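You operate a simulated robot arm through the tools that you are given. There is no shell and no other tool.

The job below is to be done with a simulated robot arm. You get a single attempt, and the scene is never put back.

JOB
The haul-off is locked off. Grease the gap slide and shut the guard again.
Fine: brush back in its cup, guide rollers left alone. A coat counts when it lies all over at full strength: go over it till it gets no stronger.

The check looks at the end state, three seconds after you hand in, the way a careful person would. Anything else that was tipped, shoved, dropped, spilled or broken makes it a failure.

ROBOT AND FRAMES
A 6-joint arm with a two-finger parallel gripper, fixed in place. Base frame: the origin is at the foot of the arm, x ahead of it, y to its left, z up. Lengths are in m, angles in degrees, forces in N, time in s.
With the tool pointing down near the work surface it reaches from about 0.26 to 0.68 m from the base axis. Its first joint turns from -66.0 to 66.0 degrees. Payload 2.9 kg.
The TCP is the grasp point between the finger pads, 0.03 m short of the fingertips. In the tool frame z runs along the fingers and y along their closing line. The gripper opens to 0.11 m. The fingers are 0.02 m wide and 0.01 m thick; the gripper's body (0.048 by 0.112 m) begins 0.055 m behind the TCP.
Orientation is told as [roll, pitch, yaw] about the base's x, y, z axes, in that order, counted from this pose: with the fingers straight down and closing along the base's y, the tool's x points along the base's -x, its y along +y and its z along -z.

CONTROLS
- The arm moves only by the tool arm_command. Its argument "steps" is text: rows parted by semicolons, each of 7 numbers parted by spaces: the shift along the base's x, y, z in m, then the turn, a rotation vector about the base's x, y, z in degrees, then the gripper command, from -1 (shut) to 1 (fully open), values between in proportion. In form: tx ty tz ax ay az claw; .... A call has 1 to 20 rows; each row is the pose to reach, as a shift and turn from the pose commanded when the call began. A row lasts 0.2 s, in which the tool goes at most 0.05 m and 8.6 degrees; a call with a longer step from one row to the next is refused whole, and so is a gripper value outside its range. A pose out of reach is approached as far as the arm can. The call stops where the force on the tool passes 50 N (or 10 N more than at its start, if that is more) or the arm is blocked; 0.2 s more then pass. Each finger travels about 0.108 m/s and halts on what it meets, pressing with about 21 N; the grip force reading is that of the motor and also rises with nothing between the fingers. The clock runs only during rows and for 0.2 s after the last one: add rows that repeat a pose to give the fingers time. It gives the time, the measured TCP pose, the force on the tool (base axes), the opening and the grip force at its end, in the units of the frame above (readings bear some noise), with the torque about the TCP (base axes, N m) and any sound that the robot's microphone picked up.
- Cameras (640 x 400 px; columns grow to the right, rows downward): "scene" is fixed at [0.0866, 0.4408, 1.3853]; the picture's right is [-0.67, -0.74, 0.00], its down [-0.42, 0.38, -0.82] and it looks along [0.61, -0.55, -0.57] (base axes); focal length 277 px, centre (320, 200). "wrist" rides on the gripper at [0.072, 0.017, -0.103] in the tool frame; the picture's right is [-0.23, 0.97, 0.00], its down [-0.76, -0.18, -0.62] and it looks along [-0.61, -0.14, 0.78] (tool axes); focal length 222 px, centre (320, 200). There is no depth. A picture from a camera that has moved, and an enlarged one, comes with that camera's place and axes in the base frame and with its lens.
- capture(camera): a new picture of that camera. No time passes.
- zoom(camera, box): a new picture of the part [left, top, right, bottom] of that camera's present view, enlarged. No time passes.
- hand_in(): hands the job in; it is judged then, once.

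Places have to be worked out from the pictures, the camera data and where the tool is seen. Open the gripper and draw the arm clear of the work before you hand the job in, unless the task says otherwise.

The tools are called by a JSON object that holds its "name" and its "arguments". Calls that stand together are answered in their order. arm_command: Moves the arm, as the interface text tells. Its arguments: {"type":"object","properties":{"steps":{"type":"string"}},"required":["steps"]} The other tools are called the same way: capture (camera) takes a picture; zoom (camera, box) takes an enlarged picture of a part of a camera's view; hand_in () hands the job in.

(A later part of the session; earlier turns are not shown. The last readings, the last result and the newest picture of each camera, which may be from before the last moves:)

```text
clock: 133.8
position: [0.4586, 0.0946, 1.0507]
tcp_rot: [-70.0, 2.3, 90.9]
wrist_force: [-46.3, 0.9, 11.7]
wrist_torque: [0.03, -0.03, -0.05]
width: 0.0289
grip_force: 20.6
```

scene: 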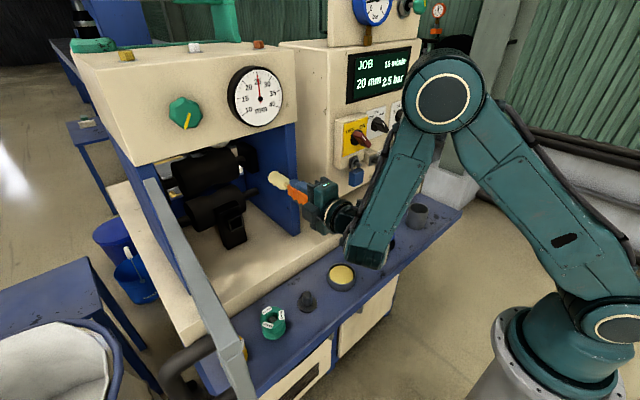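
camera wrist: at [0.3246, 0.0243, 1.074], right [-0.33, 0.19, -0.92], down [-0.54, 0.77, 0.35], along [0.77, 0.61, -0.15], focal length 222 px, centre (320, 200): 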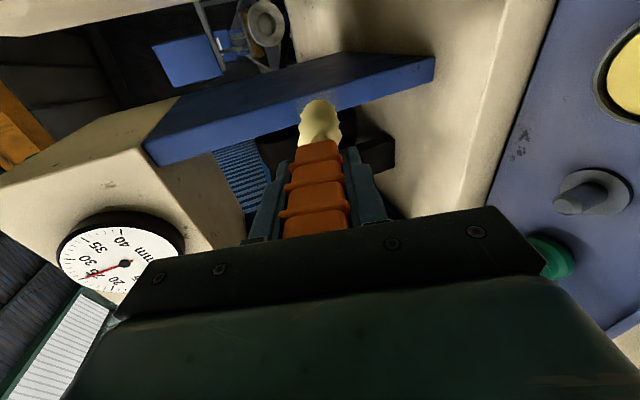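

Too firm (−46 N), so I ease off 3.5 mm and stroke up and down by 3 cm, a little across as well.

{"name": "arm_command", "arguments": {"steps": "-0.0035 0 0 0 0 0 -1; -0.0035 0.004 0.01 0 0 0 -1; -0.0035 0.004 0.02 0 0 0 -1; -0.0035 0.004 0.03 0 0 0 -1; -0.0035 -0.004 0.03 0 0 0 -1; -0.0035 -0.004 0.02 0 0 0 -1; -0.0035 -0.004 0.01 0 0 0 -1; -0.0035 -0.004 0.0 0 0 0 -1; -0.0035 -0.004 -0.01 0 0 0 -1; -0.0035 -0.004 -0.02 0 0 0 -1; -0.0035 0.004 -0.02 0 0 0 -1; -0.0035 0.004 -0.01 0 0 0 -1; -0.0035 0.004 0 0 0 0 -1; -0.0035 0 0 0 0 0 -1"}}

{"name": "zoom", "arguments": {"camera": "scene", "box": [270, 130, 320, 230]}}

```text
clock: 136.8
position: [0.4587, 0.0939, 1.0513]
tcp_rot: [-70.2, 2.2, 91.0]
wrist_force: [0.7, 0.0, -0.9]
wrist_torque: [0.01, -0.02, 0.0]
width: 0.029
grip_force: 21.1
```

```text
4.00 times, centred on (295, 180) of scene
camera zoom: at [0.0866, 0.4408, 1.3853], right [-0.67, -0.74, 0.0], down [-0.42, 0.38, -0.82], along [0.61, -0.55, -0.57], focal length 1108 px, centre (420, 280)
```

zoom: 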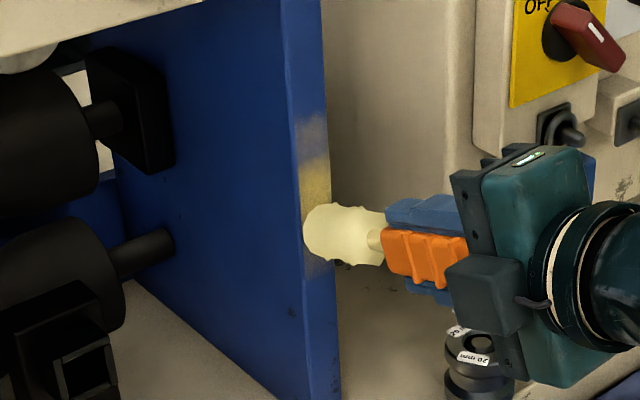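

The edge is taking a clearly visible yellow coat now, so the gap slide is the right upright's front edge. Next I find its extent: I restore light contact and stroke further upward.

{"name": "arm_command", "arguments": {"steps": "0.001 0 0 0 0 0 -1; 0.002 0 0 0 0 0 -1; 0.003 0 0 0 0 0 -1"}}

```text
clock: 137.6
position: [0.4583, 0.0938, 1.0515]
tcp_rot: [-70.2, 2.2, 91.0]
wrist_force: [-32.5, 0.8, 8.2]
wrist_torque: [0.01, -0.05, 0.0]
width: 0.0289
grip_force: 20.7
```

{"name": "arm_command", "arguments": {"steps": "-0.0022 0 0.0 0 0 0 -1; -0.0022 0.004 0.02 0 0 0 -1; -0.0022 0.004 0.04 0 0 0 -1; -0.0022 0.004 0.06 0 0 0 -1; -0.0022 0.004 0.08 0 0 0 -1; -0.0022 0.004 0.1 0 0 0 -1; -0.0022 -0.004 0.1 0 0 0 -1; -0.0022 -0.004 0.08 0 0 0 -1; -0.0022 -0.004 0.06 0 0 0 -1; -0.0022 -0.004 0.04 0 0 0 -1; -0.0022 -0.004 0.02 0 0 0 -1; -0.0022 0 0 0 0 0 -1; -0.03 0 0 0 0 0 -1; -0.045 0.04 0.02 0 0 0 -1"}}

{"name": "zoom", "arguments": {"camera": "scene", "box": [260, 110, 330, 250]}}

{"name": "capture", "arguments": {"camera": "wrist"}}

```text
clock: 140.6
position: [0.4188, 0.1351, 1.0751]
tcp_rot: [-70.2, 2.2, 90.9]
wrist_force: [0.3, -0.1, -1.4]
wrist_torque: [-0.05, 0.05, 0.0]
width: 0.0285
grip_force: 21.2
```

```text
2.86 times, centred on (295, 180) of scene
camera zoom: at [0.0867, 0.4408, 1.3853], right [-0.67, -0.74, 0.0], down [-0.42, 0.38, -0.82], along [0.61, -0.55, -0.57], focal length 792 px, centre (391, 257)
```

zoom: 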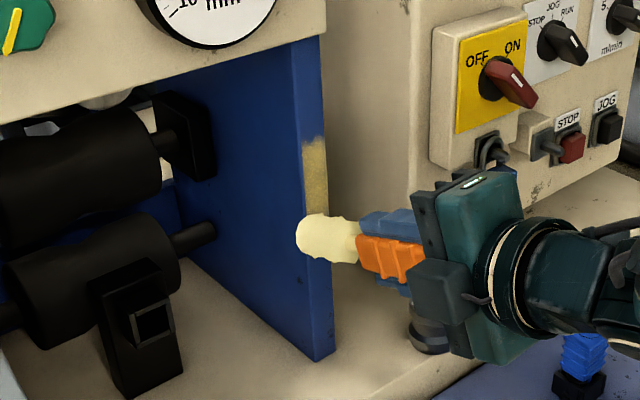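

```text
taken
camera wrist: at [0.3156, 0.0611, 1.096], right [-0.33, 0.19, -0.92], down [-0.54, 0.77, 0.35], along [0.77, 0.61, -0.15], focal length 222 px, centre (320, 200)
```

wrist: 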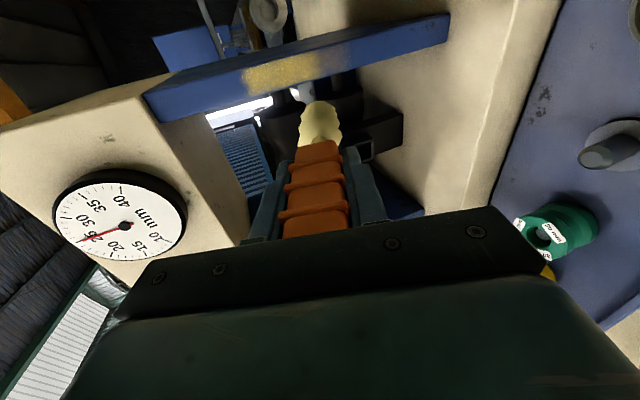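

The coat shows plainly now. I enlarge it to see where it ends.

{"name": "zoom", "arguments": {"camera": "wrist", "box": [130, 0, 470, 140]}}

{"name": "zoom", "arguments": {"camera": "wrist", "box": [220, 35, 370, 105]}}

{"name": "zoom", "arguments": {"camera": "scene", "box": [280, 150, 315, 215]}}

```text
1.88 times, centred on (300, 70) of wrist
camera zoom: at [0.3156, 0.0611, 1.096], right [-0.33, 0.19, -0.92], down [-0.54, 0.77, 0.35], along [0.77, 0.61, -0.15], focal length 418 px, centre (358, 445)
```

zoom: 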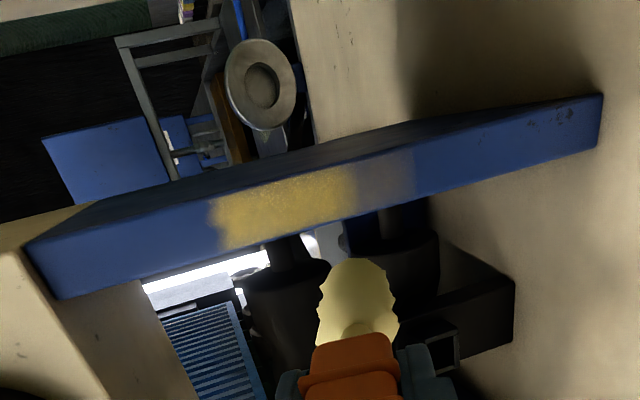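

```text
4.27 times, centred on (295, 70) of wrist
camera zoom: at [0.3156, 0.0611, 1.096], right [-0.33, 0.19, -0.92], down [-0.54, 0.77, 0.35], along [0.77, 0.61, -0.15], focal length 948 px, centre (427, 755)
```

zoom: 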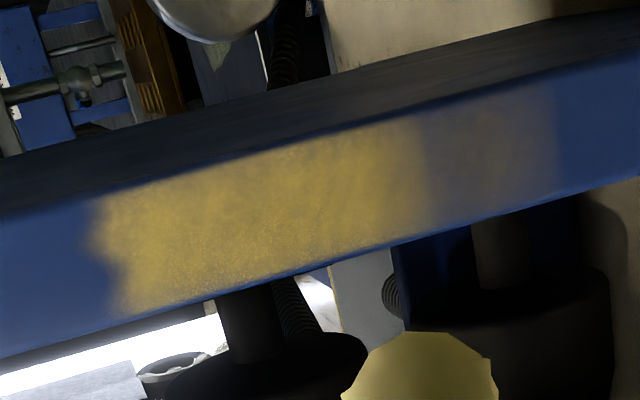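

```text
6.15 times, centred on (298, 182) of scene
camera zoom: at [0.0867, 0.4408, 1.3853], right [-0.67, -0.74, 0.0], down [-0.42, 0.38, -0.82], along [0.61, -0.55, -0.57], focal length 1705 px, centre (458, 308)
```

zoom: 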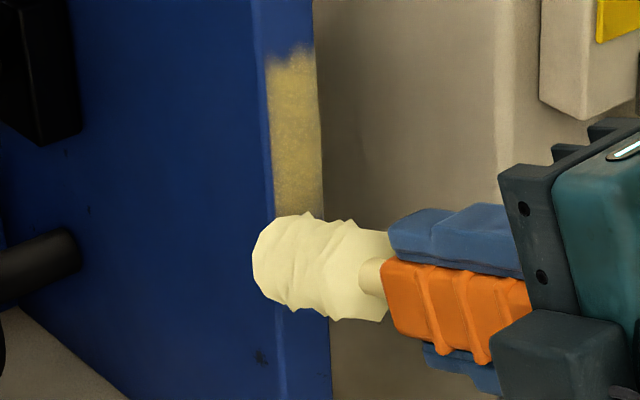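

The strong coat runs from about z 1.01 up to z≈1.09, where it ends though I brushed higher, so that is the slide's top; below, a weak zone reaches z≈0.98. Now I lean the brush more downward and stroke the lower part to find the bottom end.

{"name": "arm_command", "arguments": {"steps": "0.0 -0.01 0 0 5 0 -1; 0.01 -0.025 -0.01 0 10 0 -1; 0.022 -0.04 -0.02 0 15 0 -1; 0.03 -0.04 -0.025 0 15 0 -1; 0.034 -0.04 -0.025 0 15 0 -1"}}

{"name": "arm_command", "arguments": {"steps": "0.003 0 0 0 0 0 -1; 0.006 0 0 0 0 0 -1; 0.009 0 0 0 0 0 -1"}}

```text
clock: 141.8
position: [0.4512, 0.094, 1.0474]
tcp_rot: [-55.1, 1.8, 91.4]
wrist_force: [-0.1, -0.3, -0.6]
wrist_torque: [0.0, 0.04, 0.02]
width: 0.0288
grip_force: 20.7
```

```text
clock: 142.6
position: [0.4594, 0.0943, 1.0488]
tcp_rot: [-55.2, 1.8, 91.5]
wrist_force: [0.2, 0.5, -0.4]
wrist_torque: [0.02, -0.01, 0.02]
width: 0.0287
grip_force: 20.5
```

{"name": "arm_command", "arguments": {"steps": "0.002 0 0 0 0 0 -1; 0.004 0 0 0 0 0 -1; 0.006 0 0 0 0 0 -1"}}

```text
clock: 143.4
position: [0.4642, 0.0936, 1.0475]
tcp_rot: [-55.2, 1.9, 91.5]
wrist_force: [-0.3, -0.1, 0.5]
wrist_torque: [-0.01, -0.01, -0.02]
width: 0.0291
grip_force: 21.3
```

No contact yet; a few more mm.

{"name": "arm_command", "arguments": {"steps": "0.002 0 0 0 0 0 -1; 0.004 0 0 0 0 0 -1"}}

{"name": "arm_command", "arguments": {"steps": "0.001 0 0 0 0 0 -1; 0.002 0 0 0 0 0 -1"}}

```text
clock: 144.0
position: [0.4707, 0.0926, 1.0458]
tcp_rot: [-55.2, 1.9, 91.4]
wrist_force: [-5.2, 0.0, 1.0]
wrist_torque: [0.0, 0.11, -0.01]
width: 0.0287
grip_force: 21.4
```

```text
clock: 144.6
position: [0.4705, 0.0922, 1.0475]
tcp_rot: [-55.0, 2.0, 91.6]
wrist_force: [-26.7, -0.2, 7.0]
wrist_torque: [-0.03, 0.67, -0.09]
width: 0.0286
grip_force: 21.0
```

Contact at x≈0.470. I ease off 1.5 mm and stroke downward about 9 cm and back.

{"name": "arm_command", "arguments": {"steps": "-0.0013 0.002 0 0 0 0 -1; -0.0013 0.005 -0.015 0 0 0 -1; -0.0013 0.005 -0.03 0 0 0 -1; -0.0013 0.005 -0.045 0 0 0 -1; -0.0013 0.005 -0.06 0 0 0 -1; -0.0013 0.005 -0.075 0 0 0 -1; -0.0013 -0.003 -0.075 0 0 0 -1; -0.0013 -0.003 -0.06 0 0 0 -1; -0.0013 -0.003 -0.045 0 0 0 -1; -0.0013 -0.003 -0.03 0 0 0 -1; -0.0013 -0.003 -0.015 0 0 0 -1; -0.0013 -0.003 0 0 0 0 -1; -0.0013 -0.003 0.02 0 0 0 -1; -0.0013 0.003 0.02 0 0 0 -1; -0.0013 0.003 0.0 0 0 0 -1; -0.02 0.003 0.01 0 0 0 -1; -0.04 0.03 0.03 0 0 0 -1"}}

{"name": "capture", "arguments": {"camera": "wrist"}}

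{"name": "zoom", "arguments": {"camera": "scene", "box": [270, 130, 320, 240]}}

```text
clock: 148.2
position: [0.4321, 0.1261, 1.0759]
tcp_rot: [-55.2, 1.8, 91.5]
wrist_force: [-0.1, 1.0, -1.2]
wrist_torque: [0.0, 0.01, -0.02]
width: 0.0286
grip_force: 21.1
```

```text
taken
camera wrist: at [0.3391, 0.0538, 1.1236], right [-0.56, 0.19, -0.81], down [-0.43, 0.77, 0.48], along [0.71, 0.61, -0.35], focal length 222 px, centre (320, 200)
```

wrist: 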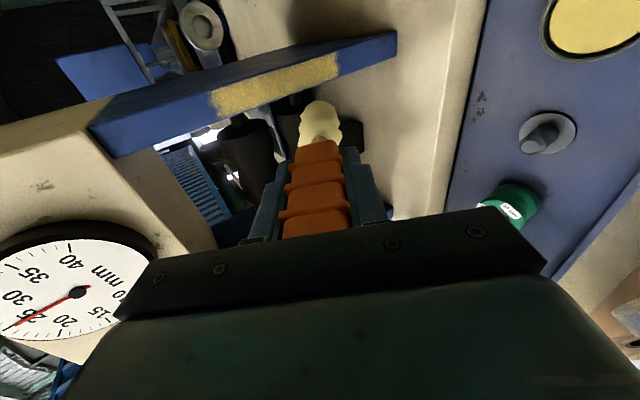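

```text
3.64 times, centred on (295, 185) of scene
camera zoom: at [0.0867, 0.4408, 1.3853], right [-0.67, -0.74, 0.0], down [-0.42, 0.38, -0.82], along [0.61, -0.55, -0.57], focal length 1007 px, centre (411, 254)
```

zoom: 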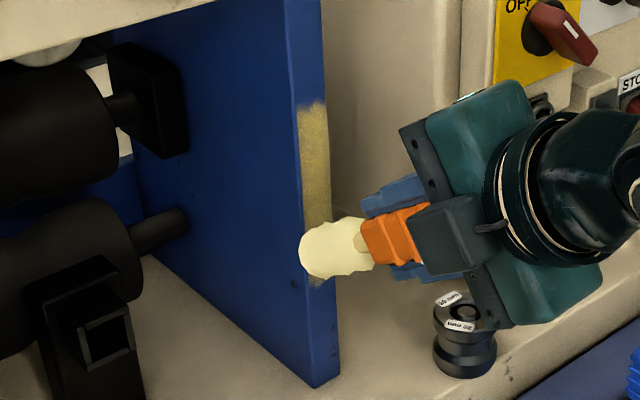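

{"name": "zoom", "arguments": {"camera": "wrist", "box": [190, 20, 400, 130]}}

{"name": "zoom", "arguments": {"camera": "scene", "box": [280, 150, 315, 220]}}

```text
3.05 times, centred on (295, 75) of wrist
camera zoom: at [0.3391, 0.0538, 1.1236], right [-0.56, 0.19, -0.81], down [-0.43, 0.77, 0.48], along [0.71, 0.61, -0.35], focal length 677 px, centre (396, 581)
```

zoom: 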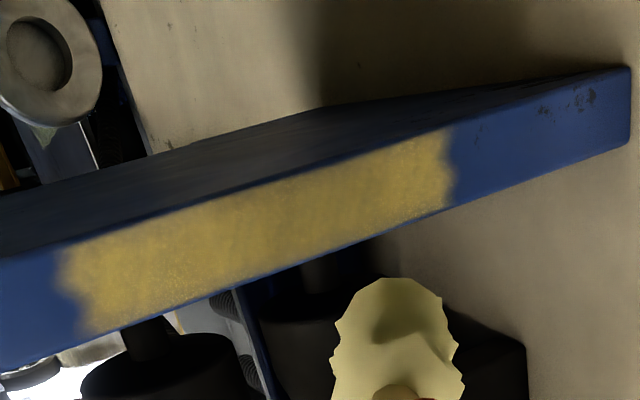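

```text
5.71 times, centred on (298, 185) of scene
camera zoom: at [0.0867, 0.4408, 1.3853], right [-0.67, -0.74, 0.0], down [-0.42, 0.38, -0.82], along [0.61, -0.55, -0.57], focal length 1583 px, centre (449, 286)
```

zoom: 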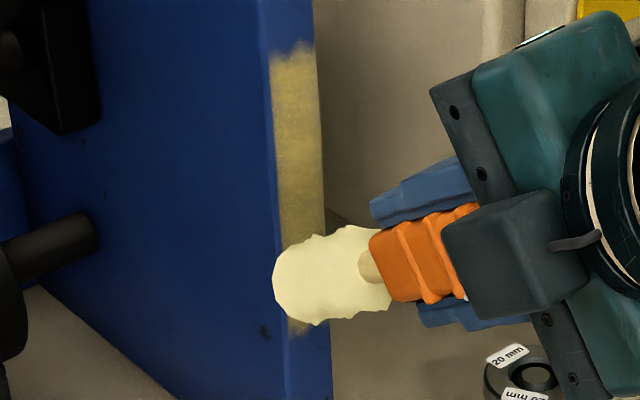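

The coat now runs from z≈0.950 to z≈1.089 and stops at both ends though I brushed beyond, so the slide strip is about 14 cm long and the full edge wide. Now I reload the brush at the tin to bring it to full strength.

{"name": "arm_command", "arguments": {"steps": "-0.01 -0.008 0 0 8 0 -1; -0.02 -0.016 0 0 16 0 -1; -0.026 -0.024 0 0 24 0 -1; -0.033 -0.032 0 0 32 0 -1; -0.033 -0.04 0 0 40 0 -1; -0.033 -0.041 0 0 48 0 -1; -0.033 -0.041 0 0 55.2 0 -1; -0.033 -0.041 0 0 55.2 0 -1"}}

{"name": "capture", "arguments": {"camera": "wrist"}}

{"name": "zoom", "arguments": {"camera": "scene", "box": [290, 190, 390, 310]}}

```text
clock: 150.0
position: [0.398, 0.0831, 1.0778]
tcp_rot: [0.2, -0.2, 92.4]
wrist_force: [-0.1, -0.6, -0.5]
wrist_torque: [-0.05, -0.03, 0.01]
width: 0.0287
grip_force: 21.1
```

```text
taken
camera wrist: at [0.3844, 0.01, 1.1808], right [-0.98, 0.19, 0.0], down [0.15, 0.77, 0.63], along [0.12, 0.61, -0.78], focal length 222 px, centre (320, 200)
```

wrist: 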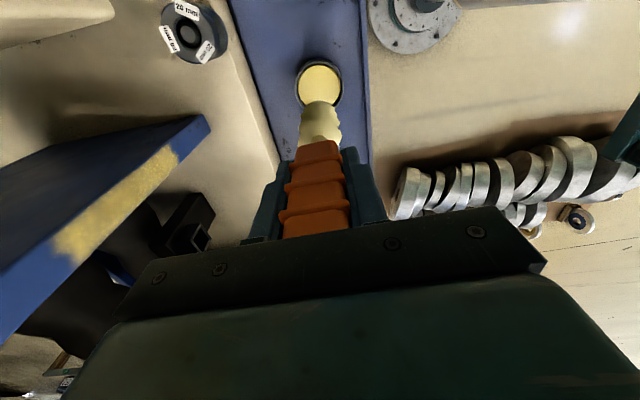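

```text
3.33 times, centred on (340, 250) of scene
camera zoom: at [0.0867, 0.4408, 1.3853], right [-0.67, -0.74, 0.0], down [-0.42, 0.38, -0.82], along [0.61, -0.55, -0.57], focal length 923 px, centre (253, 33)
```

zoom: 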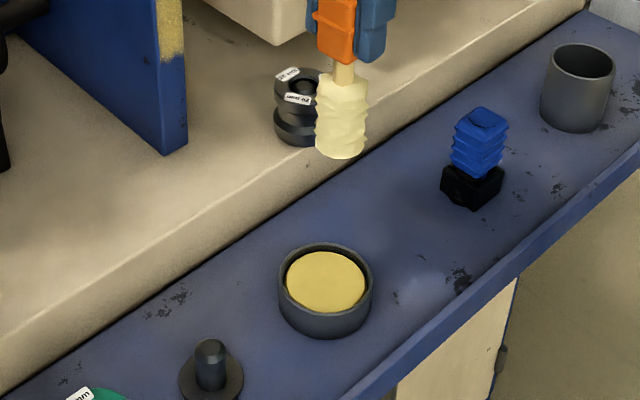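

The brush looks paler, partly spent. I lower it into the tin again.

{"name": "arm_command", "arguments": {"steps": "0.001 0.001 -0.04 0 0 0 -1; 0.001 0.001 -0.08 0 0 0 -1; 0.001 0.001 -0.115 0 0 0 -1; 0.001 0.001 -0.13 0 0 0 -1; 0.001 0.001 -0.136 0 0 0 -1; 0.001 0.001 -0.139 0 0 0 -1"}}

{"name": "arm_command", "arguments": {"steps": "0 0 -0.002 0 0 0 -1; 0 0 -0.004 0 0 0 -1"}}

```text
clock: 151.4
position: [0.3989, 0.083, 0.9381]
tcp_rot: [0.0, -0.2, 92.4]
wrist_force: [0.7, -0.2, -0.3]
wrist_torque: [0.01, -0.02, -0.02]
width: 0.0289
grip_force: 21.3
```

```text
clock: 152.0
position: [0.3992, 0.0832, 0.9355]
tcp_rot: [-0.4, -0.2, 92.4]
wrist_force: [-5.9, -1.8, 35.3]
wrist_torque: [-0.04, 0.73, -0.01]
width: 0.0284
grip_force: 20.7
```

Bottom felt. I ease up 2 mm, swirl gently to load it, then lift out.

{"name": "arm_command", "arguments": {"steps": "0 0 0.002 0 0 0 -1; 0.003 0 0.002 0 0 0 -1; 0 0.003 0.002 0 0 0 -1; -0.003 0 0.002 0 0 0 -1; 0 -0.003 0.002 0 0 0 -1; 0 0 0.002 0 0 0 -1; 0 0 0.03 0 0 0 -1; 0 0 0.075 0 0 0 -1; 0 0 0.12 0 0 0 -1; 0 0 0.14 0 0 0 -1"}}

{"name": "zoom", "arguments": {"camera": "scene", "box": [290, 190, 390, 310]}}

{"name": "zoom", "arguments": {"camera": "wrist", "box": [0, 90, 240, 300]}}

```text
clock: 154.2
position: [0.3981, 0.0824, 1.0771]
tcp_rot: [0.1, -0.3, 92.5]
wrist_force: [-0.1, 0.0, -1.2]
wrist_torque: [0.02, -0.03, -0.03]
width: 0.0287
grip_force: 20.8
```

```text
3.33 times, centred on (340, 250) of scene
camera zoom: at [0.0866, 0.4408, 1.3853], right [-0.67, -0.74, 0.0], down [-0.42, 0.38, -0.82], along [0.61, -0.55, -0.57], focal length 923 px, centre (253, 33)
```

zoom: 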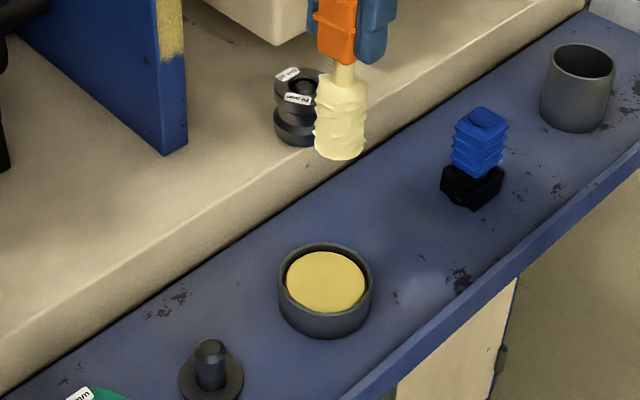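

```text
1.90 times, centred on (120, 195) of wrist
camera zoom: at [0.384, 0.0094, 1.1796], right [-0.98, 0.19, 0.0], down [0.15, 0.77, 0.63], along [0.12, 0.61, -0.78], focal length 423 px, centre (701, 210)
```

zoom: 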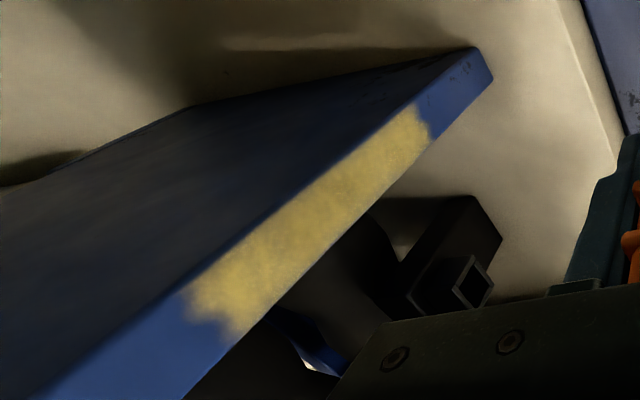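

Reloaded. The mottled coat and its ends are plain in this view. I tilt the brush forward again and return to the strip for more passes.

{"name": "arm_command", "arguments": {"steps": "0.0 0 0 0 -8 0 -1; 0.0 0 0 0 -16 0 -1; 0.01 0.003 0 0 -24 0 -1; 0.02 0.006 0 0 -32 0 -1; 0.03 0.009 -0.005 0 -40 0 -1; 0.04 0.0106 -0.01 0 -48 0 -1; 0.046 0.0106 -0.015 0 -56 0 -1; 0.052 0.0106 -0.017 0 -60 0 -1; 0.058 0.0106 -0.017 0 -60 0 -1; 0.06 0.0106 -0.017 0 -60 0 -1"}}

{"name": "arm_command", "arguments": {"steps": "0.003 0 0 0 0 0 -1; 0.006 0 0 0 0 0 -1; 0.008 0 0 0 0 0 -1"}}

```text
clock: 156.4
position: [0.4603, 0.0945, 1.0572]
tcp_rot: [-60.1, 2.0, 91.4]
wrist_force: [0.4, 0.5, -0.3]
wrist_torque: [-0.01, 0.0, 0.01]
width: 0.0287
grip_force: 21.0
```

```text
clock: 157.2
position: [0.466, 0.0934, 1.0578]
tcp_rot: [-59.7, 2.1, 91.3]
wrist_force: [-23.8, -1.2, 8.3]
wrist_torque: [-0.03, 0.41, -0.09]
width: 0.0289
grip_force: 21.2
```

Good contact. I ease to a light pressure and make a full loop over the whole strip, both sides, overshooting both ends.

{"name": "arm_command", "arguments": {"steps": "-0.0013 0.006 0 0 0 0 -1; -0.0013 0.006 0.02 0 0 0 -1; -0.0013 0.006 0.04 0 0 0 -1; -0.0013 0.006 0.06 0 0 0 -1; -0.0013 0.006 0.08 0 0 0 -1; -0.0013 0.006 0.1 0 0 0 -1; -0.0013 -0.006 0.1 0 0 0 -1; -0.0013 -0.006 0.08 0 0 0 -1; -0.0013 -0.006 0.06 0 0 0 -1; -0.0013 -0.006 0.04 0 0 0 -1; -0.0013 -0.006 0.02 0 0 0 -1; -0.0013 -0.006 0.0 0 0 0 -1; -0.0013 -0.006 -0.02 0 0 0 -1; -0.0013 -0.006 -0.04 0 0 0 -1; -0.0013 -0.006 -0.06 0 0 0 -1; -0.0013 0.006 -0.06 0 0 0 -1; -0.0013 0.006 -0.04 0 0 0 -1; -0.0013 0.006 -0.02 0 0 0 -1; -0.0013 0.006 0 0 0 0 -1; -0.0013 0 0 0 0 0 -1"}}

{"name": "zoom", "arguments": {"camera": "scene", "box": [275, 140, 320, 225]}}

```text
clock: 161.4
position: [0.4659, 0.0959, 1.0569]
tcp_rot: [-60.0, 2.0, 91.5]
wrist_force: [-21.6, 5.9, -2.3]
wrist_torque: [0.32, 1.18, 0.72]
width: 0.0292
grip_force: 21.2
```

```text
4.71 times, centred on (298, 182) of scene
camera zoom: at [0.086, 0.441, 1.3853], right [-0.67, -0.74, 0.0], down [-0.42, 0.38, -0.82], along [0.61, -0.55, -0.57], focal length 1304 px, centre (426, 282)
```

zoom: 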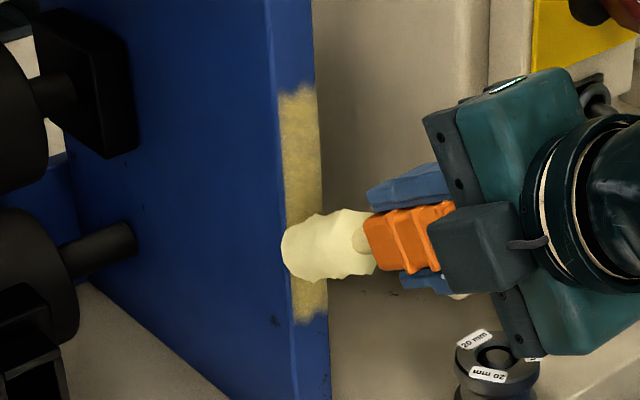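

The coat gets denser. I make another full loop, then back away and compare from the same viewpoint as before.

{"name": "arm_command", "arguments": {"steps": "-0.001 0.0 0.02 0 0 0 -1; -0.001 0.0 0.04 0 0 0 -1; -0.001 0.0 0.06 0 0 0 -1; -0.001 0.0 0.08 0 0 0 -1; -0.001 0.0 0.1 0 0 0 -1; -0.001 0.0 0.08 0 0 0 -1; -0.001 0.0 0.06 0 0 0 -1; -0.001 0.0 0.04 0 0 0 -1; -0.001 0.0 0.02 0 0 0 -1; -0.001 0.0 0.0 0 0 0 -1; -0.001 0.0 -0.02 0 0 0 -1; -0.001 0.0 -0.04 0 0 0 -1; -0.001 0 -0.06 0 0 0 -1; -0.001 0 -0.04 0 0 0 -1; -0.001 0 -0.02 0 0 0 -1; -0.001 0 0 0 0 0 -1; -0.02 0 0.01 0 0 0 -1; -0.033 0.03 0.02 0 4.8 0 -1"}}

{"name": "zoom", "arguments": {"camera": "wrist", "box": [190, 20, 400, 130]}}

{"name": "zoom", "arguments": {"camera": "scene", "box": [275, 140, 320, 225]}}

```text
clock: 165.2
position: [0.4335, 0.1231, 1.0752]
tcp_rot: [-55.1, 1.9, 91.5]
wrist_force: [0.0, -0.9, -1.1]
wrist_torque: [0.04, 0.02, -0.02]
width: 0.0286
grip_force: 20.9
```

```text
3.05 times, centred on (295, 75) of wrist
camera zoom: at [0.3401, 0.0489, 1.1239], right [-0.56, 0.19, -0.81], down [-0.43, 0.77, 0.48], along [0.71, 0.61, -0.35], focal length 677 px, centre (396, 581)
```

zoom: 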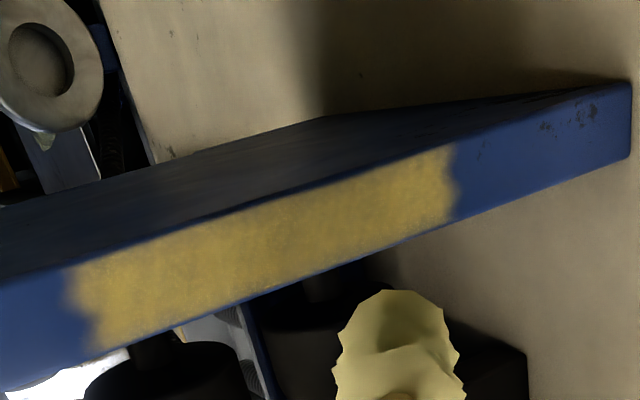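

```text
4.71 times, centred on (298, 182) of scene
camera zoom: at [0.0867, 0.4408, 1.3853], right [-0.67, -0.74, 0.0], down [-0.42, 0.38, -0.82], along [0.61, -0.55, -0.57], focal length 1304 px, centre (426, 282)
```

zoom: 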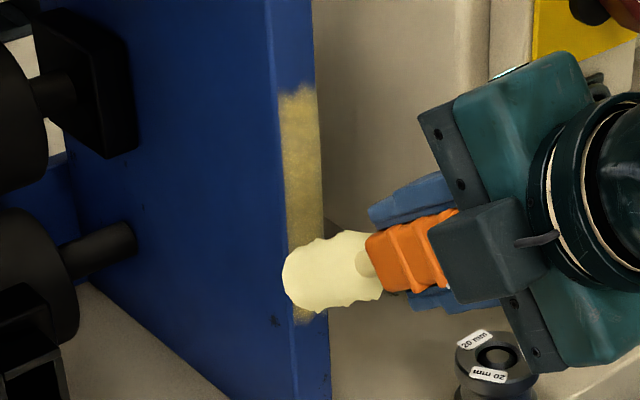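

Denser and more even than before. I go over it again, with wider side offsets too, and compare once more to see whether it still gains.

{"name": "arm_command", "arguments": {"steps": "0.02 -0.015 -0.01 0 -4.8 0 -1; 0.03 -0.022 -0.018 0 -4.8 0 -1; 0.033 -0.022 -0.018 0 -4.8 0 -1; 0.034 -0.022 -0.018 0 -4.8 0 -1; 0.0345 -0.022 -0.018 0 -4.8 0 -1"}}

{"name": "arm_command", "arguments": {"steps": "0.0005 0 0 0 0 0 -1; 0.001 0 0 0 0 0 -1"}}

```text
clock: 166.4
position: [0.4666, 0.1024, 1.0576]
tcp_rot: [-59.8, 1.9, 91.4]
wrist_force: [-25.2, 3.3, 3.3]
wrist_torque: [0.13, 0.87, 0.3]
width: 0.0285
grip_force: 20.3
```

```text
clock: 167.0
position: [0.466, 0.1017, 1.057]
tcp_rot: [-59.8, 1.9, 91.3]
wrist_force: [-26.2, 1.5, -0.9]
wrist_torque: [0.08, 1.32, 0.28]
width: 0.0288
grip_force: 20.9
```

{"name": "arm_command", "arguments": {"steps": "-0.002 0 0.02 0 0 0 -1; -0.002 0 0.045 0 0 0 -1; -0.002 0 0.07 0 0 0 -1; -0.002 0 0.1 0 0 0 -1; -0.002 -0.009 0.1 0 0 0 -1; -0.002 -0.009 0.075 0 0 0 -1; -0.002 -0.009 0.05 0 0 0 -1; -0.002 -0.009 0.025 0 0 0 -1; -0.002 -0.009 0.0 0 0 0 -1; -0.002 -0.009 -0.025 0 0 0 -1; -0.002 -0.009 -0.06 0 0 0 -1; -0.002 -0.018 -0.06 0 0 0 -1; -0.002 -0.018 -0.035 0 0 0 -1; -0.002 -0.018 -0.01 0 0 0 -1; -0.002 -0.018 0.015 0 0 0 -1; -0.002 -0.018 0.04 0 0 0 -1; -0.002 -0.018 0.07 0 0 0 -1; -0.002 -0.018 0.1 0 0 0 -1; -0.002 -0.009 0.1 0 0 0 -1; -0.002 -0.009 0.07 0 0 0 -1"}}

{"name": "arm_command", "arguments": {"steps": "0 0.009 -0.03 0 0 0 -1; 0 0.009 -0.055 0 0 0 -1; 0 0.009 -0.08 0 0 0 -1; 0 0.009 -0.105 0 0 0 -1; 0 0.009 -0.13 0 0 0 -1; 0 0 -0.13 0 0 0 -1; 0 0 -0.1 0 0 0 -1; 0 0 -0.07 0 0 0 -1; -0.02 0 -0.06 0 0 0 -1; -0.032 0.03 -0.05 0 4.8 0 -1"}}

{"name": "zoom", "arguments": {"camera": "wrist", "box": [190, 20, 400, 130]}}

{"name": "zoom", "arguments": {"camera": "scene", "box": [275, 140, 320, 225]}}

```text
clock: 171.2
position: [0.4655, 0.0946, 1.13]
tcp_rot: [-60.2, 1.9, 91.4]
wrist_force: [-24.5, 1.1, 7.6]
wrist_torque: [0.08, 0.38, 0.19]
width: 0.0288
grip_force: 21.1
```

```text
clock: 173.4
position: [0.4343, 0.1257, 1.0803]
tcp_rot: [-55.2, 1.9, 91.5]
wrist_force: [-0.7, 0.6, -0.9]
wrist_torque: [0.03, 0.0, -0.02]
width: 0.0286
grip_force: 20.8
```

```text
3.05 times, centred on (295, 75) of wrist
camera zoom: at [0.3418, 0.0513, 1.1274], right [-0.56, 0.19, -0.81], down [-0.43, 0.77, 0.48], along [0.71, 0.61, -0.35], focal length 677 px, centre (396, 581)
```

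zoom: 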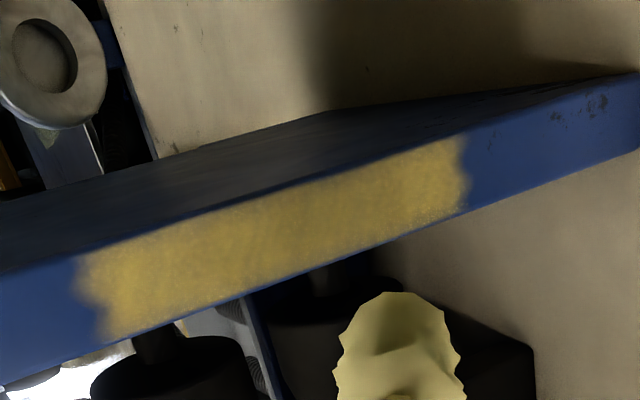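

```text
4.71 times, centred on (298, 182) of scene
camera zoom: at [0.0867, 0.4408, 1.3853], right [-0.67, -0.74, 0.0], down [-0.42, 0.38, -0.82], along [0.61, -0.55, -0.57], focal length 1304 px, centre (426, 282)
```

zoom: 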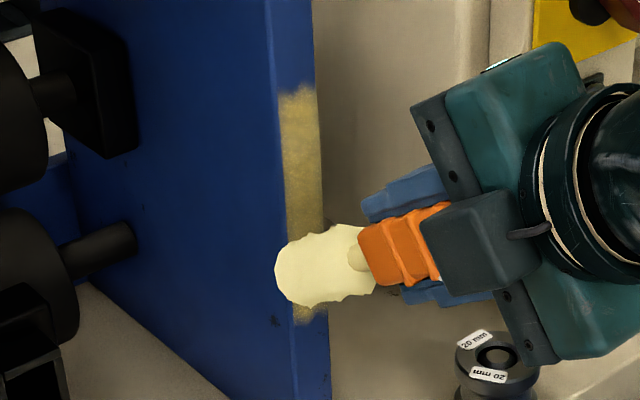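

It looks about the same as after the previous pass, but the brush may simply be spent, so I reload once more and repeat to be sure it has reached full strength.

{"name": "arm_command", "arguments": {"steps": "-0.01 -0.008 0 0 8 0 -1; -0.02 -0.016 0 0 16 0 -1; -0.026 -0.024 0 0 24 0 -1; -0.035 -0.032 0 0 32 0 -1; -0.035 -0.04 0 0 40 0 -1; -0.035 -0.041 0 0 48 0 -1; -0.035 -0.041 0 0 55.2 0 -1; -0.035 -0.041 -0.04 0 55.2 0 -1; -0.035 -0.041 -0.085 0 55.2 0 -1; -0.035 -0.041 -0.125 0 55.2 0 -1; -0.035 -0.041 -0.138 0 55.2 0 -1; -0.035 -0.041 -0.142 0 55.2 0 -1"}}

{"name": "zoom", "arguments": {"camera": "scene", "box": [290, 190, 390, 310]}}

```text
clock: 176.0
position: [0.3978, 0.0822, 0.9373]
tcp_rot: [0.0, -0.3, 92.3]
wrist_force: [0.3, -0.4, 0.9]
wrist_torque: [-0.07, 0.03, -0.02]
width: 0.0288
grip_force: 21.0
```

```text
3.33 times, centred on (340, 250) of scene
camera zoom: at [0.0866, 0.4408, 1.3853], right [-0.67, -0.74, 0.0], down [-0.42, 0.38, -0.82], along [0.61, -0.55, -0.57], focal length 923 px, centre (253, 33)
```

zoom: 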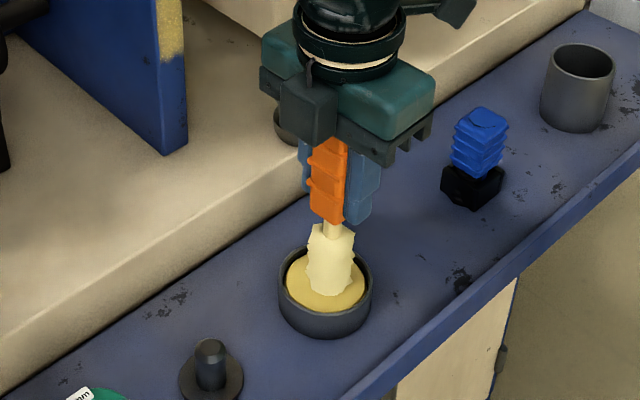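

{"name": "arm_command", "arguments": {"steps": "0 0 -0.002 0 0 0 -1; 0 0 -0.003 0 0 0 -1; 0.003 0 -0.002 0 0 0 -1; 0 0.003 -0.002 0 0 0 -1; -0.003 0 -0.002 0 0 0 -1; 0 -0.003 -0.002 0 0 0 -1; 0 0 -0.002 0 0 0 -1; 0 0 0.03 0 0 0 -1; 0 0 0.075 0 0 0 -1; 0 0 0.12 0 0 0 -1; 0 0 0.14 0 0 0 -1"}}

{"name": "arm_command", "arguments": {"steps": "0.0 0 0 0 -8 0 -1; 0.0 0 0 0 -16 0 -1; 0.01 0.003 0 0 -24 0 -1; 0.02 0.006 0 0 -32 0 -1; 0.03 0.009 -0.005 0 -40 0 -1; 0.04 0.0106 -0.01 0 -48 0 -1; 0.046 0.0106 -0.015 0 -56 0 -1; 0.052 0.0106 -0.019 0 -60 0 -1; 0.06 0.0106 -0.019 0 -60 0 -1; 0.064 0.0106 -0.019 0 -60 0 -1"}}

```text
clock: 178.4
position: [0.4014, 0.0851, 1.0786]
tcp_rot: [-0.1, -0.1, 92.4]
wrist_force: [1.1, -0.8, -0.6]
wrist_torque: [-0.01, -0.01, -0.03]
width: 0.0284
grip_force: 20.6
```

```text
clock: 180.6
position: [0.4633, 0.0913, 1.0585]
tcp_rot: [-59.9, 2.0, 91.3]
wrist_force: [-0.5, 1.2, -0.5]
wrist_torque: [0.0, -0.01, 0.0]
width: 0.0289
grip_force: 20.9
```

{"name": "arm_command", "arguments": {"steps": "0.002 0 0 0 0 0 -1; 0.003 0 0 0 0 0 -1"}}

```text
clock: 181.2
position: [0.4649, 0.0923, 1.0573]
tcp_rot: [-60.0, 2.1, 91.4]
wrist_force: [-16.9, -1.1, 5.6]
wrist_torque: [0.03, 0.24, 0.05]
width: 0.0288
grip_force: 21.4
```

Contact at −17 N. I go over the whole strip again in several lanes, both ends included.

{"name": "arm_command", "arguments": {"steps": "-0.001 0.008 0.0 0 0 0 -1; -0.001 0.008 0.02 0 0 0 -1; -0.001 0.008 0.04 0 0 0 -1; -0.001 0.008 0.06 0 0 0 -1; -0.001 0.008 0.08 0 0 0 -1; -0.001 0.008 0.1 0 0 0 -1; -0.001 0.0 0.1 0 0 0 -1; -0.001 0.0 0.08 0 0 0 -1; -0.001 0.0 0.06 0 0 0 -1; -0.001 0.0 0.04 0 0 0 -1; -0.001 0.0 0.02 0 0 0 -1; -0.001 0.0 0.0 0 0 0 -1; -0.001 0.0 -0.02 0 0 0 -1; -0.001 0.0 -0.04 0 0 0 -1; -0.001 0.0 -0.06 0 0 0 -1; -0.001 0.008 -0.06 0 0 0 -1; -0.001 0.008 -0.04 0 0 0 -1; -0.001 0.008 -0.02 0 0 0 -1; -0.001 0.008 0 0 0 0 -1; -0.001 0 0 0 0 0 -1"}}

{"name": "arm_command", "arguments": {"steps": "0 -0.008 0.0 0 0 0 -1; 0 -0.008 0.02 0 0 0 -1; 0 -0.008 0.04 0 0 0 -1; 0 -0.008 0.06 0 0 0 -1; 0 -0.008 0.08 0 0 0 -1; 0 -0.008 0.1 0 0 0 -1; 0 0.0 0.1 0 0 0 -1; 0 0.0 0.08 0 0 0 -1; 0 0.0 0.06 0 0 0 -1; 0 0.0 0.04 0 0 0 -1; 0 0.0 0.02 0 0 0 -1; 0 -0.008 0.0 0 0 0 -1; 0 -0.008 -0.02 0 0 0 -1; 0 -0.008 -0.04 0 0 0 -1; 0 -0.008 -0.06 0 0 0 -1; 0 0.0 -0.06 0 0 0 -1; 0 0.0 -0.03 0 0 0 -1; 0 0 0 0 0 0 -1; -0.02 0 0.01 0 0 0 -1; -0.031 0.032 0.022 0 4.8 0 -1"}}

{"name": "zoom", "arguments": {"camera": "wrist", "box": [190, 20, 400, 130]}}

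{"name": "zoom", "arguments": {"camera": "scene", "box": [275, 140, 320, 225]}}

```text
clock: 185.4
position: [0.4661, 0.0948, 1.0597]
tcp_rot: [-59.9, 1.9, 91.5]
wrist_force: [-14.5, 5.2, -0.3]
wrist_torque: [0.2, 0.67, 0.55]
width: 0.0286
grip_force: 21.0
```

```text
clock: 189.6
position: [0.4342, 0.1237, 1.0805]
tcp_rot: [-55.2, 1.9, 91.5]
wrist_force: [-0.2, 0.4, -0.4]
wrist_torque: [-0.01, 0.03, 0.01]
width: 0.0289
grip_force: 21.2
```

```text
3.05 times, centred on (295, 75) of wrist
camera zoom: at [0.341, 0.0507, 1.1282], right [-0.56, 0.19, -0.81], down [-0.43, 0.77, 0.48], along [0.71, 0.61, -0.35], focal length 677 px, centre (396, 581)
```

zoom: 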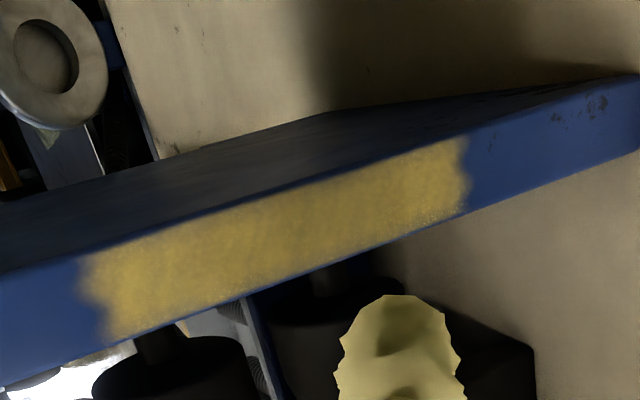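

```text
4.71 times, centred on (298, 182) of scene
camera zoom: at [0.0867, 0.4408, 1.3853], right [-0.67, -0.74, 0.0], down [-0.42, 0.38, -0.82], along [0.61, -0.55, -0.57], focal length 1304 px, centre (426, 282)
```

zoom: 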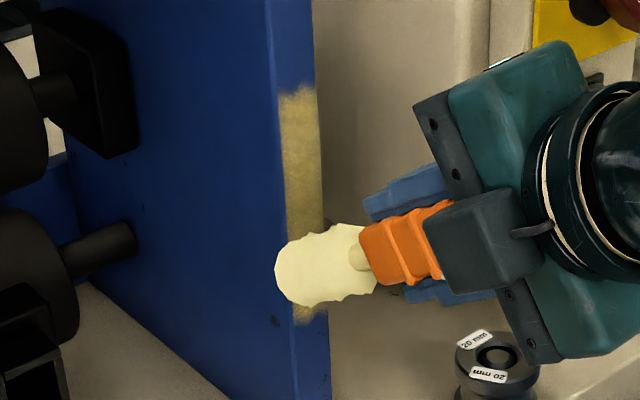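

Unchanged from before the reload, so it has reached full strength. I look closely along the strip for weak spots.

{"name": "zoom", "arguments": {"camera": "wrist", "box": [205, 60, 285, 120]}}

{"name": "zoom", "arguments": {"camera": "wrist", "box": [275, 40, 355, 100]}}

{"name": "zoom", "arguments": {"camera": "scene", "box": [285, 155, 310, 205]}}

```text
6.67 times, centred on (245, 90) of wrist
camera zoom: at [0.341, 0.0507, 1.1282], right [-0.56, 0.19, -0.81], down [-0.43, 0.77, 0.48], along [0.71, 0.61, -0.35], focal length 1481 px, centre (820, 933)
```

zoom: 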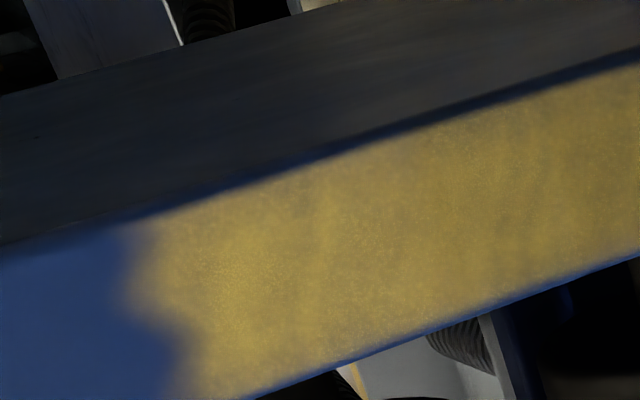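

```text
6.67 times, centred on (315, 70) of wrist
camera zoom: at [0.341, 0.0507, 1.1282], right [-0.56, 0.19, -0.81], down [-0.43, 0.77, 0.48], along [0.71, 0.61, -0.35], focal length 1481 px, centre (353, 1067)
```

zoom: 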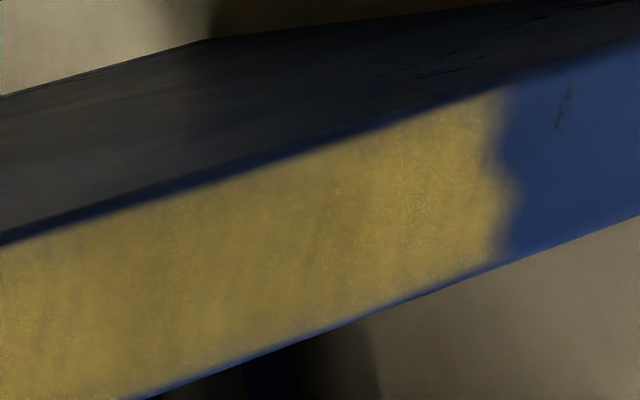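

```text
8.00 times, centred on (298, 180) of scene
camera zoom: at [0.0867, 0.4408, 1.3853], right [-0.67, -0.74, 0.0], down [-0.42, 0.38, -0.82], along [0.61, -0.55, -0.57], focal length 2216 px, centre (500, 360)
```

zoom: 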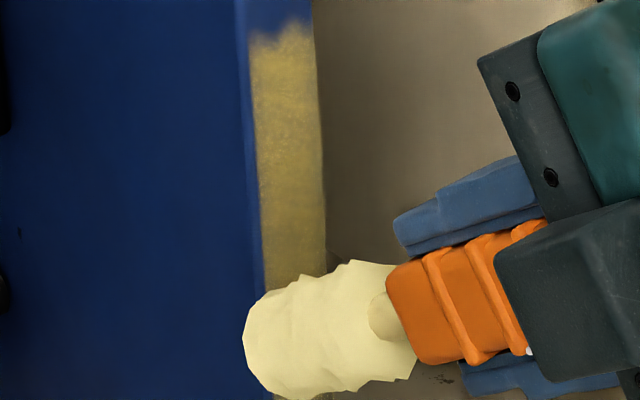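

The coat is even and saturated over the whole strip. To be thorough I'll check whether the left upright's matching edge also takes grease, i.e. belongs to the slide; I move there, staying clear of the open door.

{"name": "arm_command", "arguments": {"steps": "-0.01 0.04 0 0.3 -3 2 -1; -0.01 0.085 0 0.5 -6 4 -1; -0.01 0.13 -0.005 0.8 -9 6 -1; -0.01 0.175 -0.01 1.1 -12 8 -1; -0.008 0.21 -0.015 1.4 -14 10 -1; -0.004 0.226 -0.018 1.6 -15 12 -1; -0.004 0.226 -0.018 1.6 -15 12 -1"}}

{"name": "capture", "arguments": {"camera": "wrist"}}

{"name": "capture", "arguments": {"camera": "scene"}}

```text
clock: 191.2
position: [0.4302, 0.3491, 1.0622]
tcp_rot: [-70.2, 2.3, 102.9]
wrist_force: [0.2, -6.6, -0.7]
wrist_torque: [-0.29, 0.08, -0.68]
width: 0.029
grip_force: 21.3
```

```text
taken
camera wrist: at [0.3455, 0.2562, 1.0847], right [-0.36, 0.11, -0.92], down [-0.69, 0.64, 0.35], along [0.63, 0.76, -0.15], focal length 222 px, centre (320, 200)
```

wrist: 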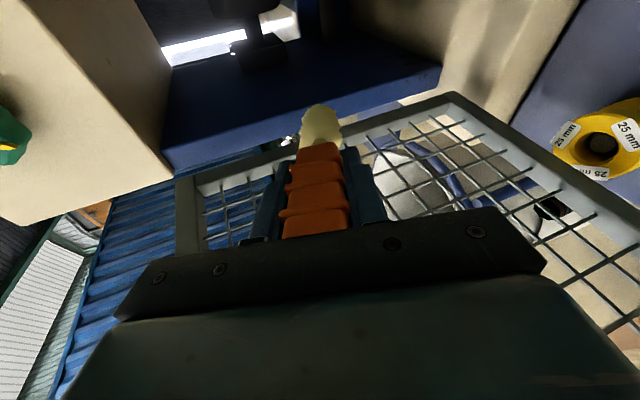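

```text
taken
```

scene: 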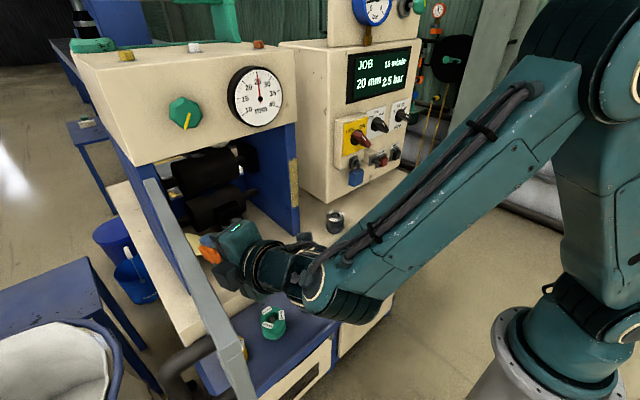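

There's light contact (−7 N) between the bristles and the door; I move 12 mm away from it, then approach the left edge.

{"name": "arm_command", "arguments": {"steps": "0 -0.006 0 0 0 0 -1; 0 -0.012 0 0 0 0 -1; 0.008 -0.012 0 0 0 0 -1; 0.016 -0.012 0 0 0 0 -1; 0.022 -0.012 0 0 0 0 -1"}}

{"name": "zoom", "arguments": {"camera": "wrist", "box": [160, 30, 460, 190]}}

{"name": "zoom", "arguments": {"camera": "scene", "box": [130, 140, 260, 300]}}

```text
clock: 192.4
position: [0.4515, 0.3398, 1.0632]
tcp_rot: [-70.2, 2.2, 103.1]
wrist_force: [-0.1, 0.1, 0.2]
wrist_torque: [0.0, 0.03, -0.01]
width: 0.0286
grip_force: 20.8
```

```text
2.13 times, centred on (310, 110) of wrist
camera zoom: at [0.3667, 0.2464, 1.0843], right [-0.36, 0.11, -0.92], down [-0.69, 0.64, 0.35], along [0.63, 0.76, -0.15], focal length 474 px, centre (341, 392)
```

zoom: 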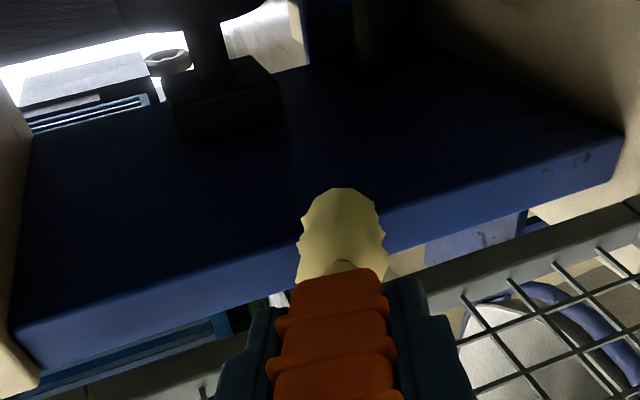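

```text
2.50 times, centred on (195, 220) of scene
camera zoom: at [0.0866, 0.4408, 1.3853], right [-0.67, -0.74, 0.0], down [-0.42, 0.38, -0.82], along [0.61, -0.55, -0.57], focal length 692 px, centre (632, 150)
```

zoom: 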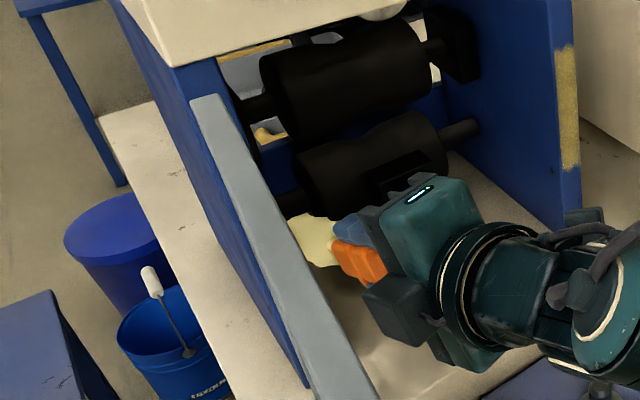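

The tip is right before the left upright's edge. I touch it lightly with a short stroke and see whether any grease takes.

{"name": "arm_command", "arguments": {"steps": "0.004 0.001 0 0 0 0 -1; 0.008 0.002 0 0 0 0 -1; 0.011 0.002 0 0 0 0 -1"}}

```text
clock: 193.2
position: [0.4626, 0.3414, 1.063]
tcp_rot: [-70.3, 2.3, 103.0]
wrist_force: [0.2, -0.5, -1.1]
wrist_torque: [0.02, 0.03, 0.02]
width: 0.0286
grip_force: 21.4
```

{"name": "arm_command", "arguments": {"steps": "0.002 0 0 0 0 0 -1; 0.004 0 0 0 0 0 -1"}}

{"name": "zoom", "arguments": {"camera": "wrist", "box": [200, 50, 440, 180]}}

```text
clock: 193.8
position: [0.4643, 0.3403, 1.062]
tcp_rot: [-70.0, 2.3, 103.1]
wrist_force: [-29.9, -9.9, 3.1]
wrist_torque: [-0.23, 0.55, -0.1]
width: 0.0288
grip_force: 20.5
```

```text
2.67 times, centred on (320, 115) of wrist
camera zoom: at [0.3804, 0.2472, 1.0838], right [-0.37, 0.11, -0.92], down [-0.69, 0.64, 0.35], along [0.63, 0.76, -0.16], focal length 592 px, centre (320, 427)
```

zoom: 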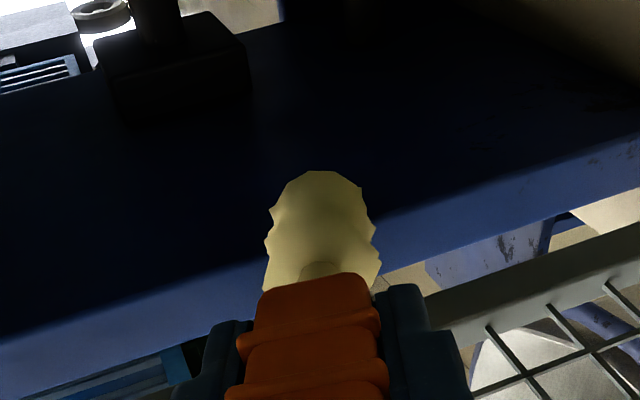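

Touched (−30 N). I ease off and make one short vertical stroke, then back out and look.

{"name": "arm_command", "arguments": {"steps": "-0.002 0 0 0 0 0 -1; -0.0015 0 0.012 0 0 0 -1; -0.0015 0 0.024 0 0 0 -1; -0.0015 0 0.012 0 0 0 -1; -0.0015 0 0.0 0 0 0 -1; -0.0015 0 -0.012 0 0 0 -1; -0.0015 0 0 0 0 0 -1; -0.02 -0.005 0 0 0 0 -1; -0.035 -0.03 0 0 0 0 -1; -0.04 -0.06 0 0 0 0 -1"}}

{"name": "capture", "arguments": {"camera": "wrist"}}

{"name": "zoom", "arguments": {"camera": "wrist", "box": [100, 20, 460, 200]}}

```text
clock: 196.0
position: [0.4276, 0.2796, 1.0651]
tcp_rot: [-70.3, 2.1, 103.0]
wrist_force: [-0.4, 0.0, -1.0]
wrist_torque: [-0.01, -0.01, 0.01]
width: 0.0285
grip_force: 21.6
```

```text
taken
camera wrist: at [0.343, 0.1863, 1.0867], right [-0.36, 0.11, -0.92], down [-0.69, 0.64, 0.35], along [0.63, 0.76, -0.15], focal length 222 px, centre (320, 200)
```

wrist: 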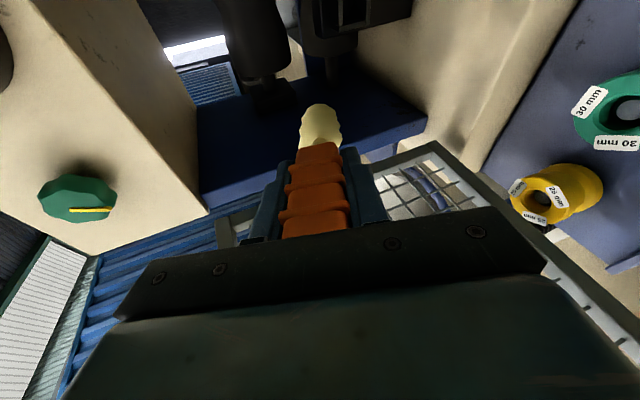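

```text
1.78 times, centred on (280, 110) of wrist
camera zoom: at [0.343, 0.1863, 1.0867], right [-0.36, 0.11, -0.92], down [-0.69, 0.64, 0.35], along [0.63, 0.76, -0.15], focal length 395 px, centre (391, 360)
```

zoom: 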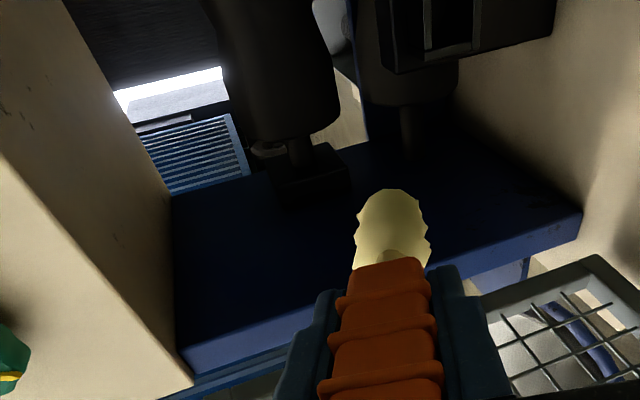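

The touched spot is hidden behind the brush; I raise the tool to see it.

{"name": "arm_command", "arguments": {"steps": "-0.005 -0.01 0.03 0 0 0 -1; -0.01 -0.02 0.06 0 0 0 -1; -0.01 -0.02 0.08 0 0 0 -1"}}

{"name": "zoom", "arguments": {"camera": "wrist", "box": [180, 50, 500, 220]}}

{"name": "zoom", "arguments": {"camera": "scene", "box": [120, 120, 320, 260]}}

```text
clock: 196.8
position: [0.4166, 0.2612, 1.1472]
tcp_rot: [-70.1, 2.2, 103.0]
wrist_force: [0.2, -0.2, -0.1]
wrist_torque: [0.04, 0.03, 0.01]
width: 0.0288
grip_force: 21.4
```

```text
2.00 times, centred on (340, 135) of wrist
camera zoom: at [0.3318, 0.1673, 1.1686], right [-0.36, 0.11, -0.92], down [-0.69, 0.64, 0.35], along [0.63, 0.76, -0.15], focal length 444 px, centre (280, 330)
```

zoom: 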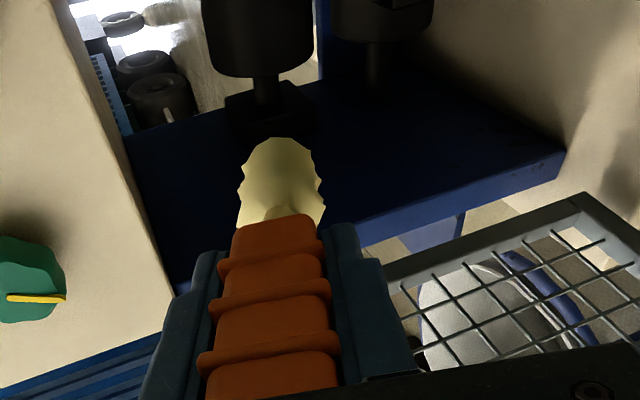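

```text
2.86 times, centred on (220, 190) of scene
camera zoom: at [0.0866, 0.4408, 1.3853], right [-0.67, -0.74, 0.0], down [-0.42, 0.38, -0.82], along [0.61, -0.55, -0.57], focal length 792 px, centre (606, 229)
```

zoom: 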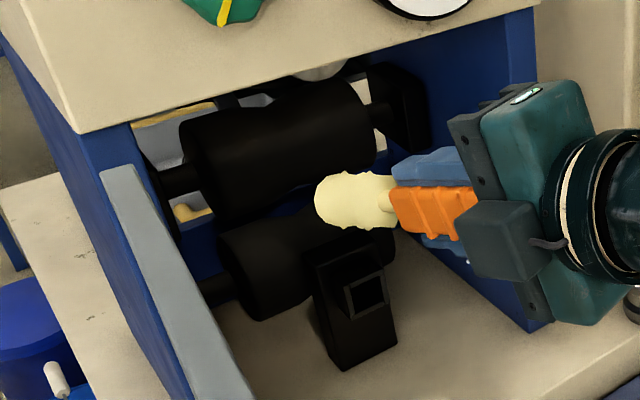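

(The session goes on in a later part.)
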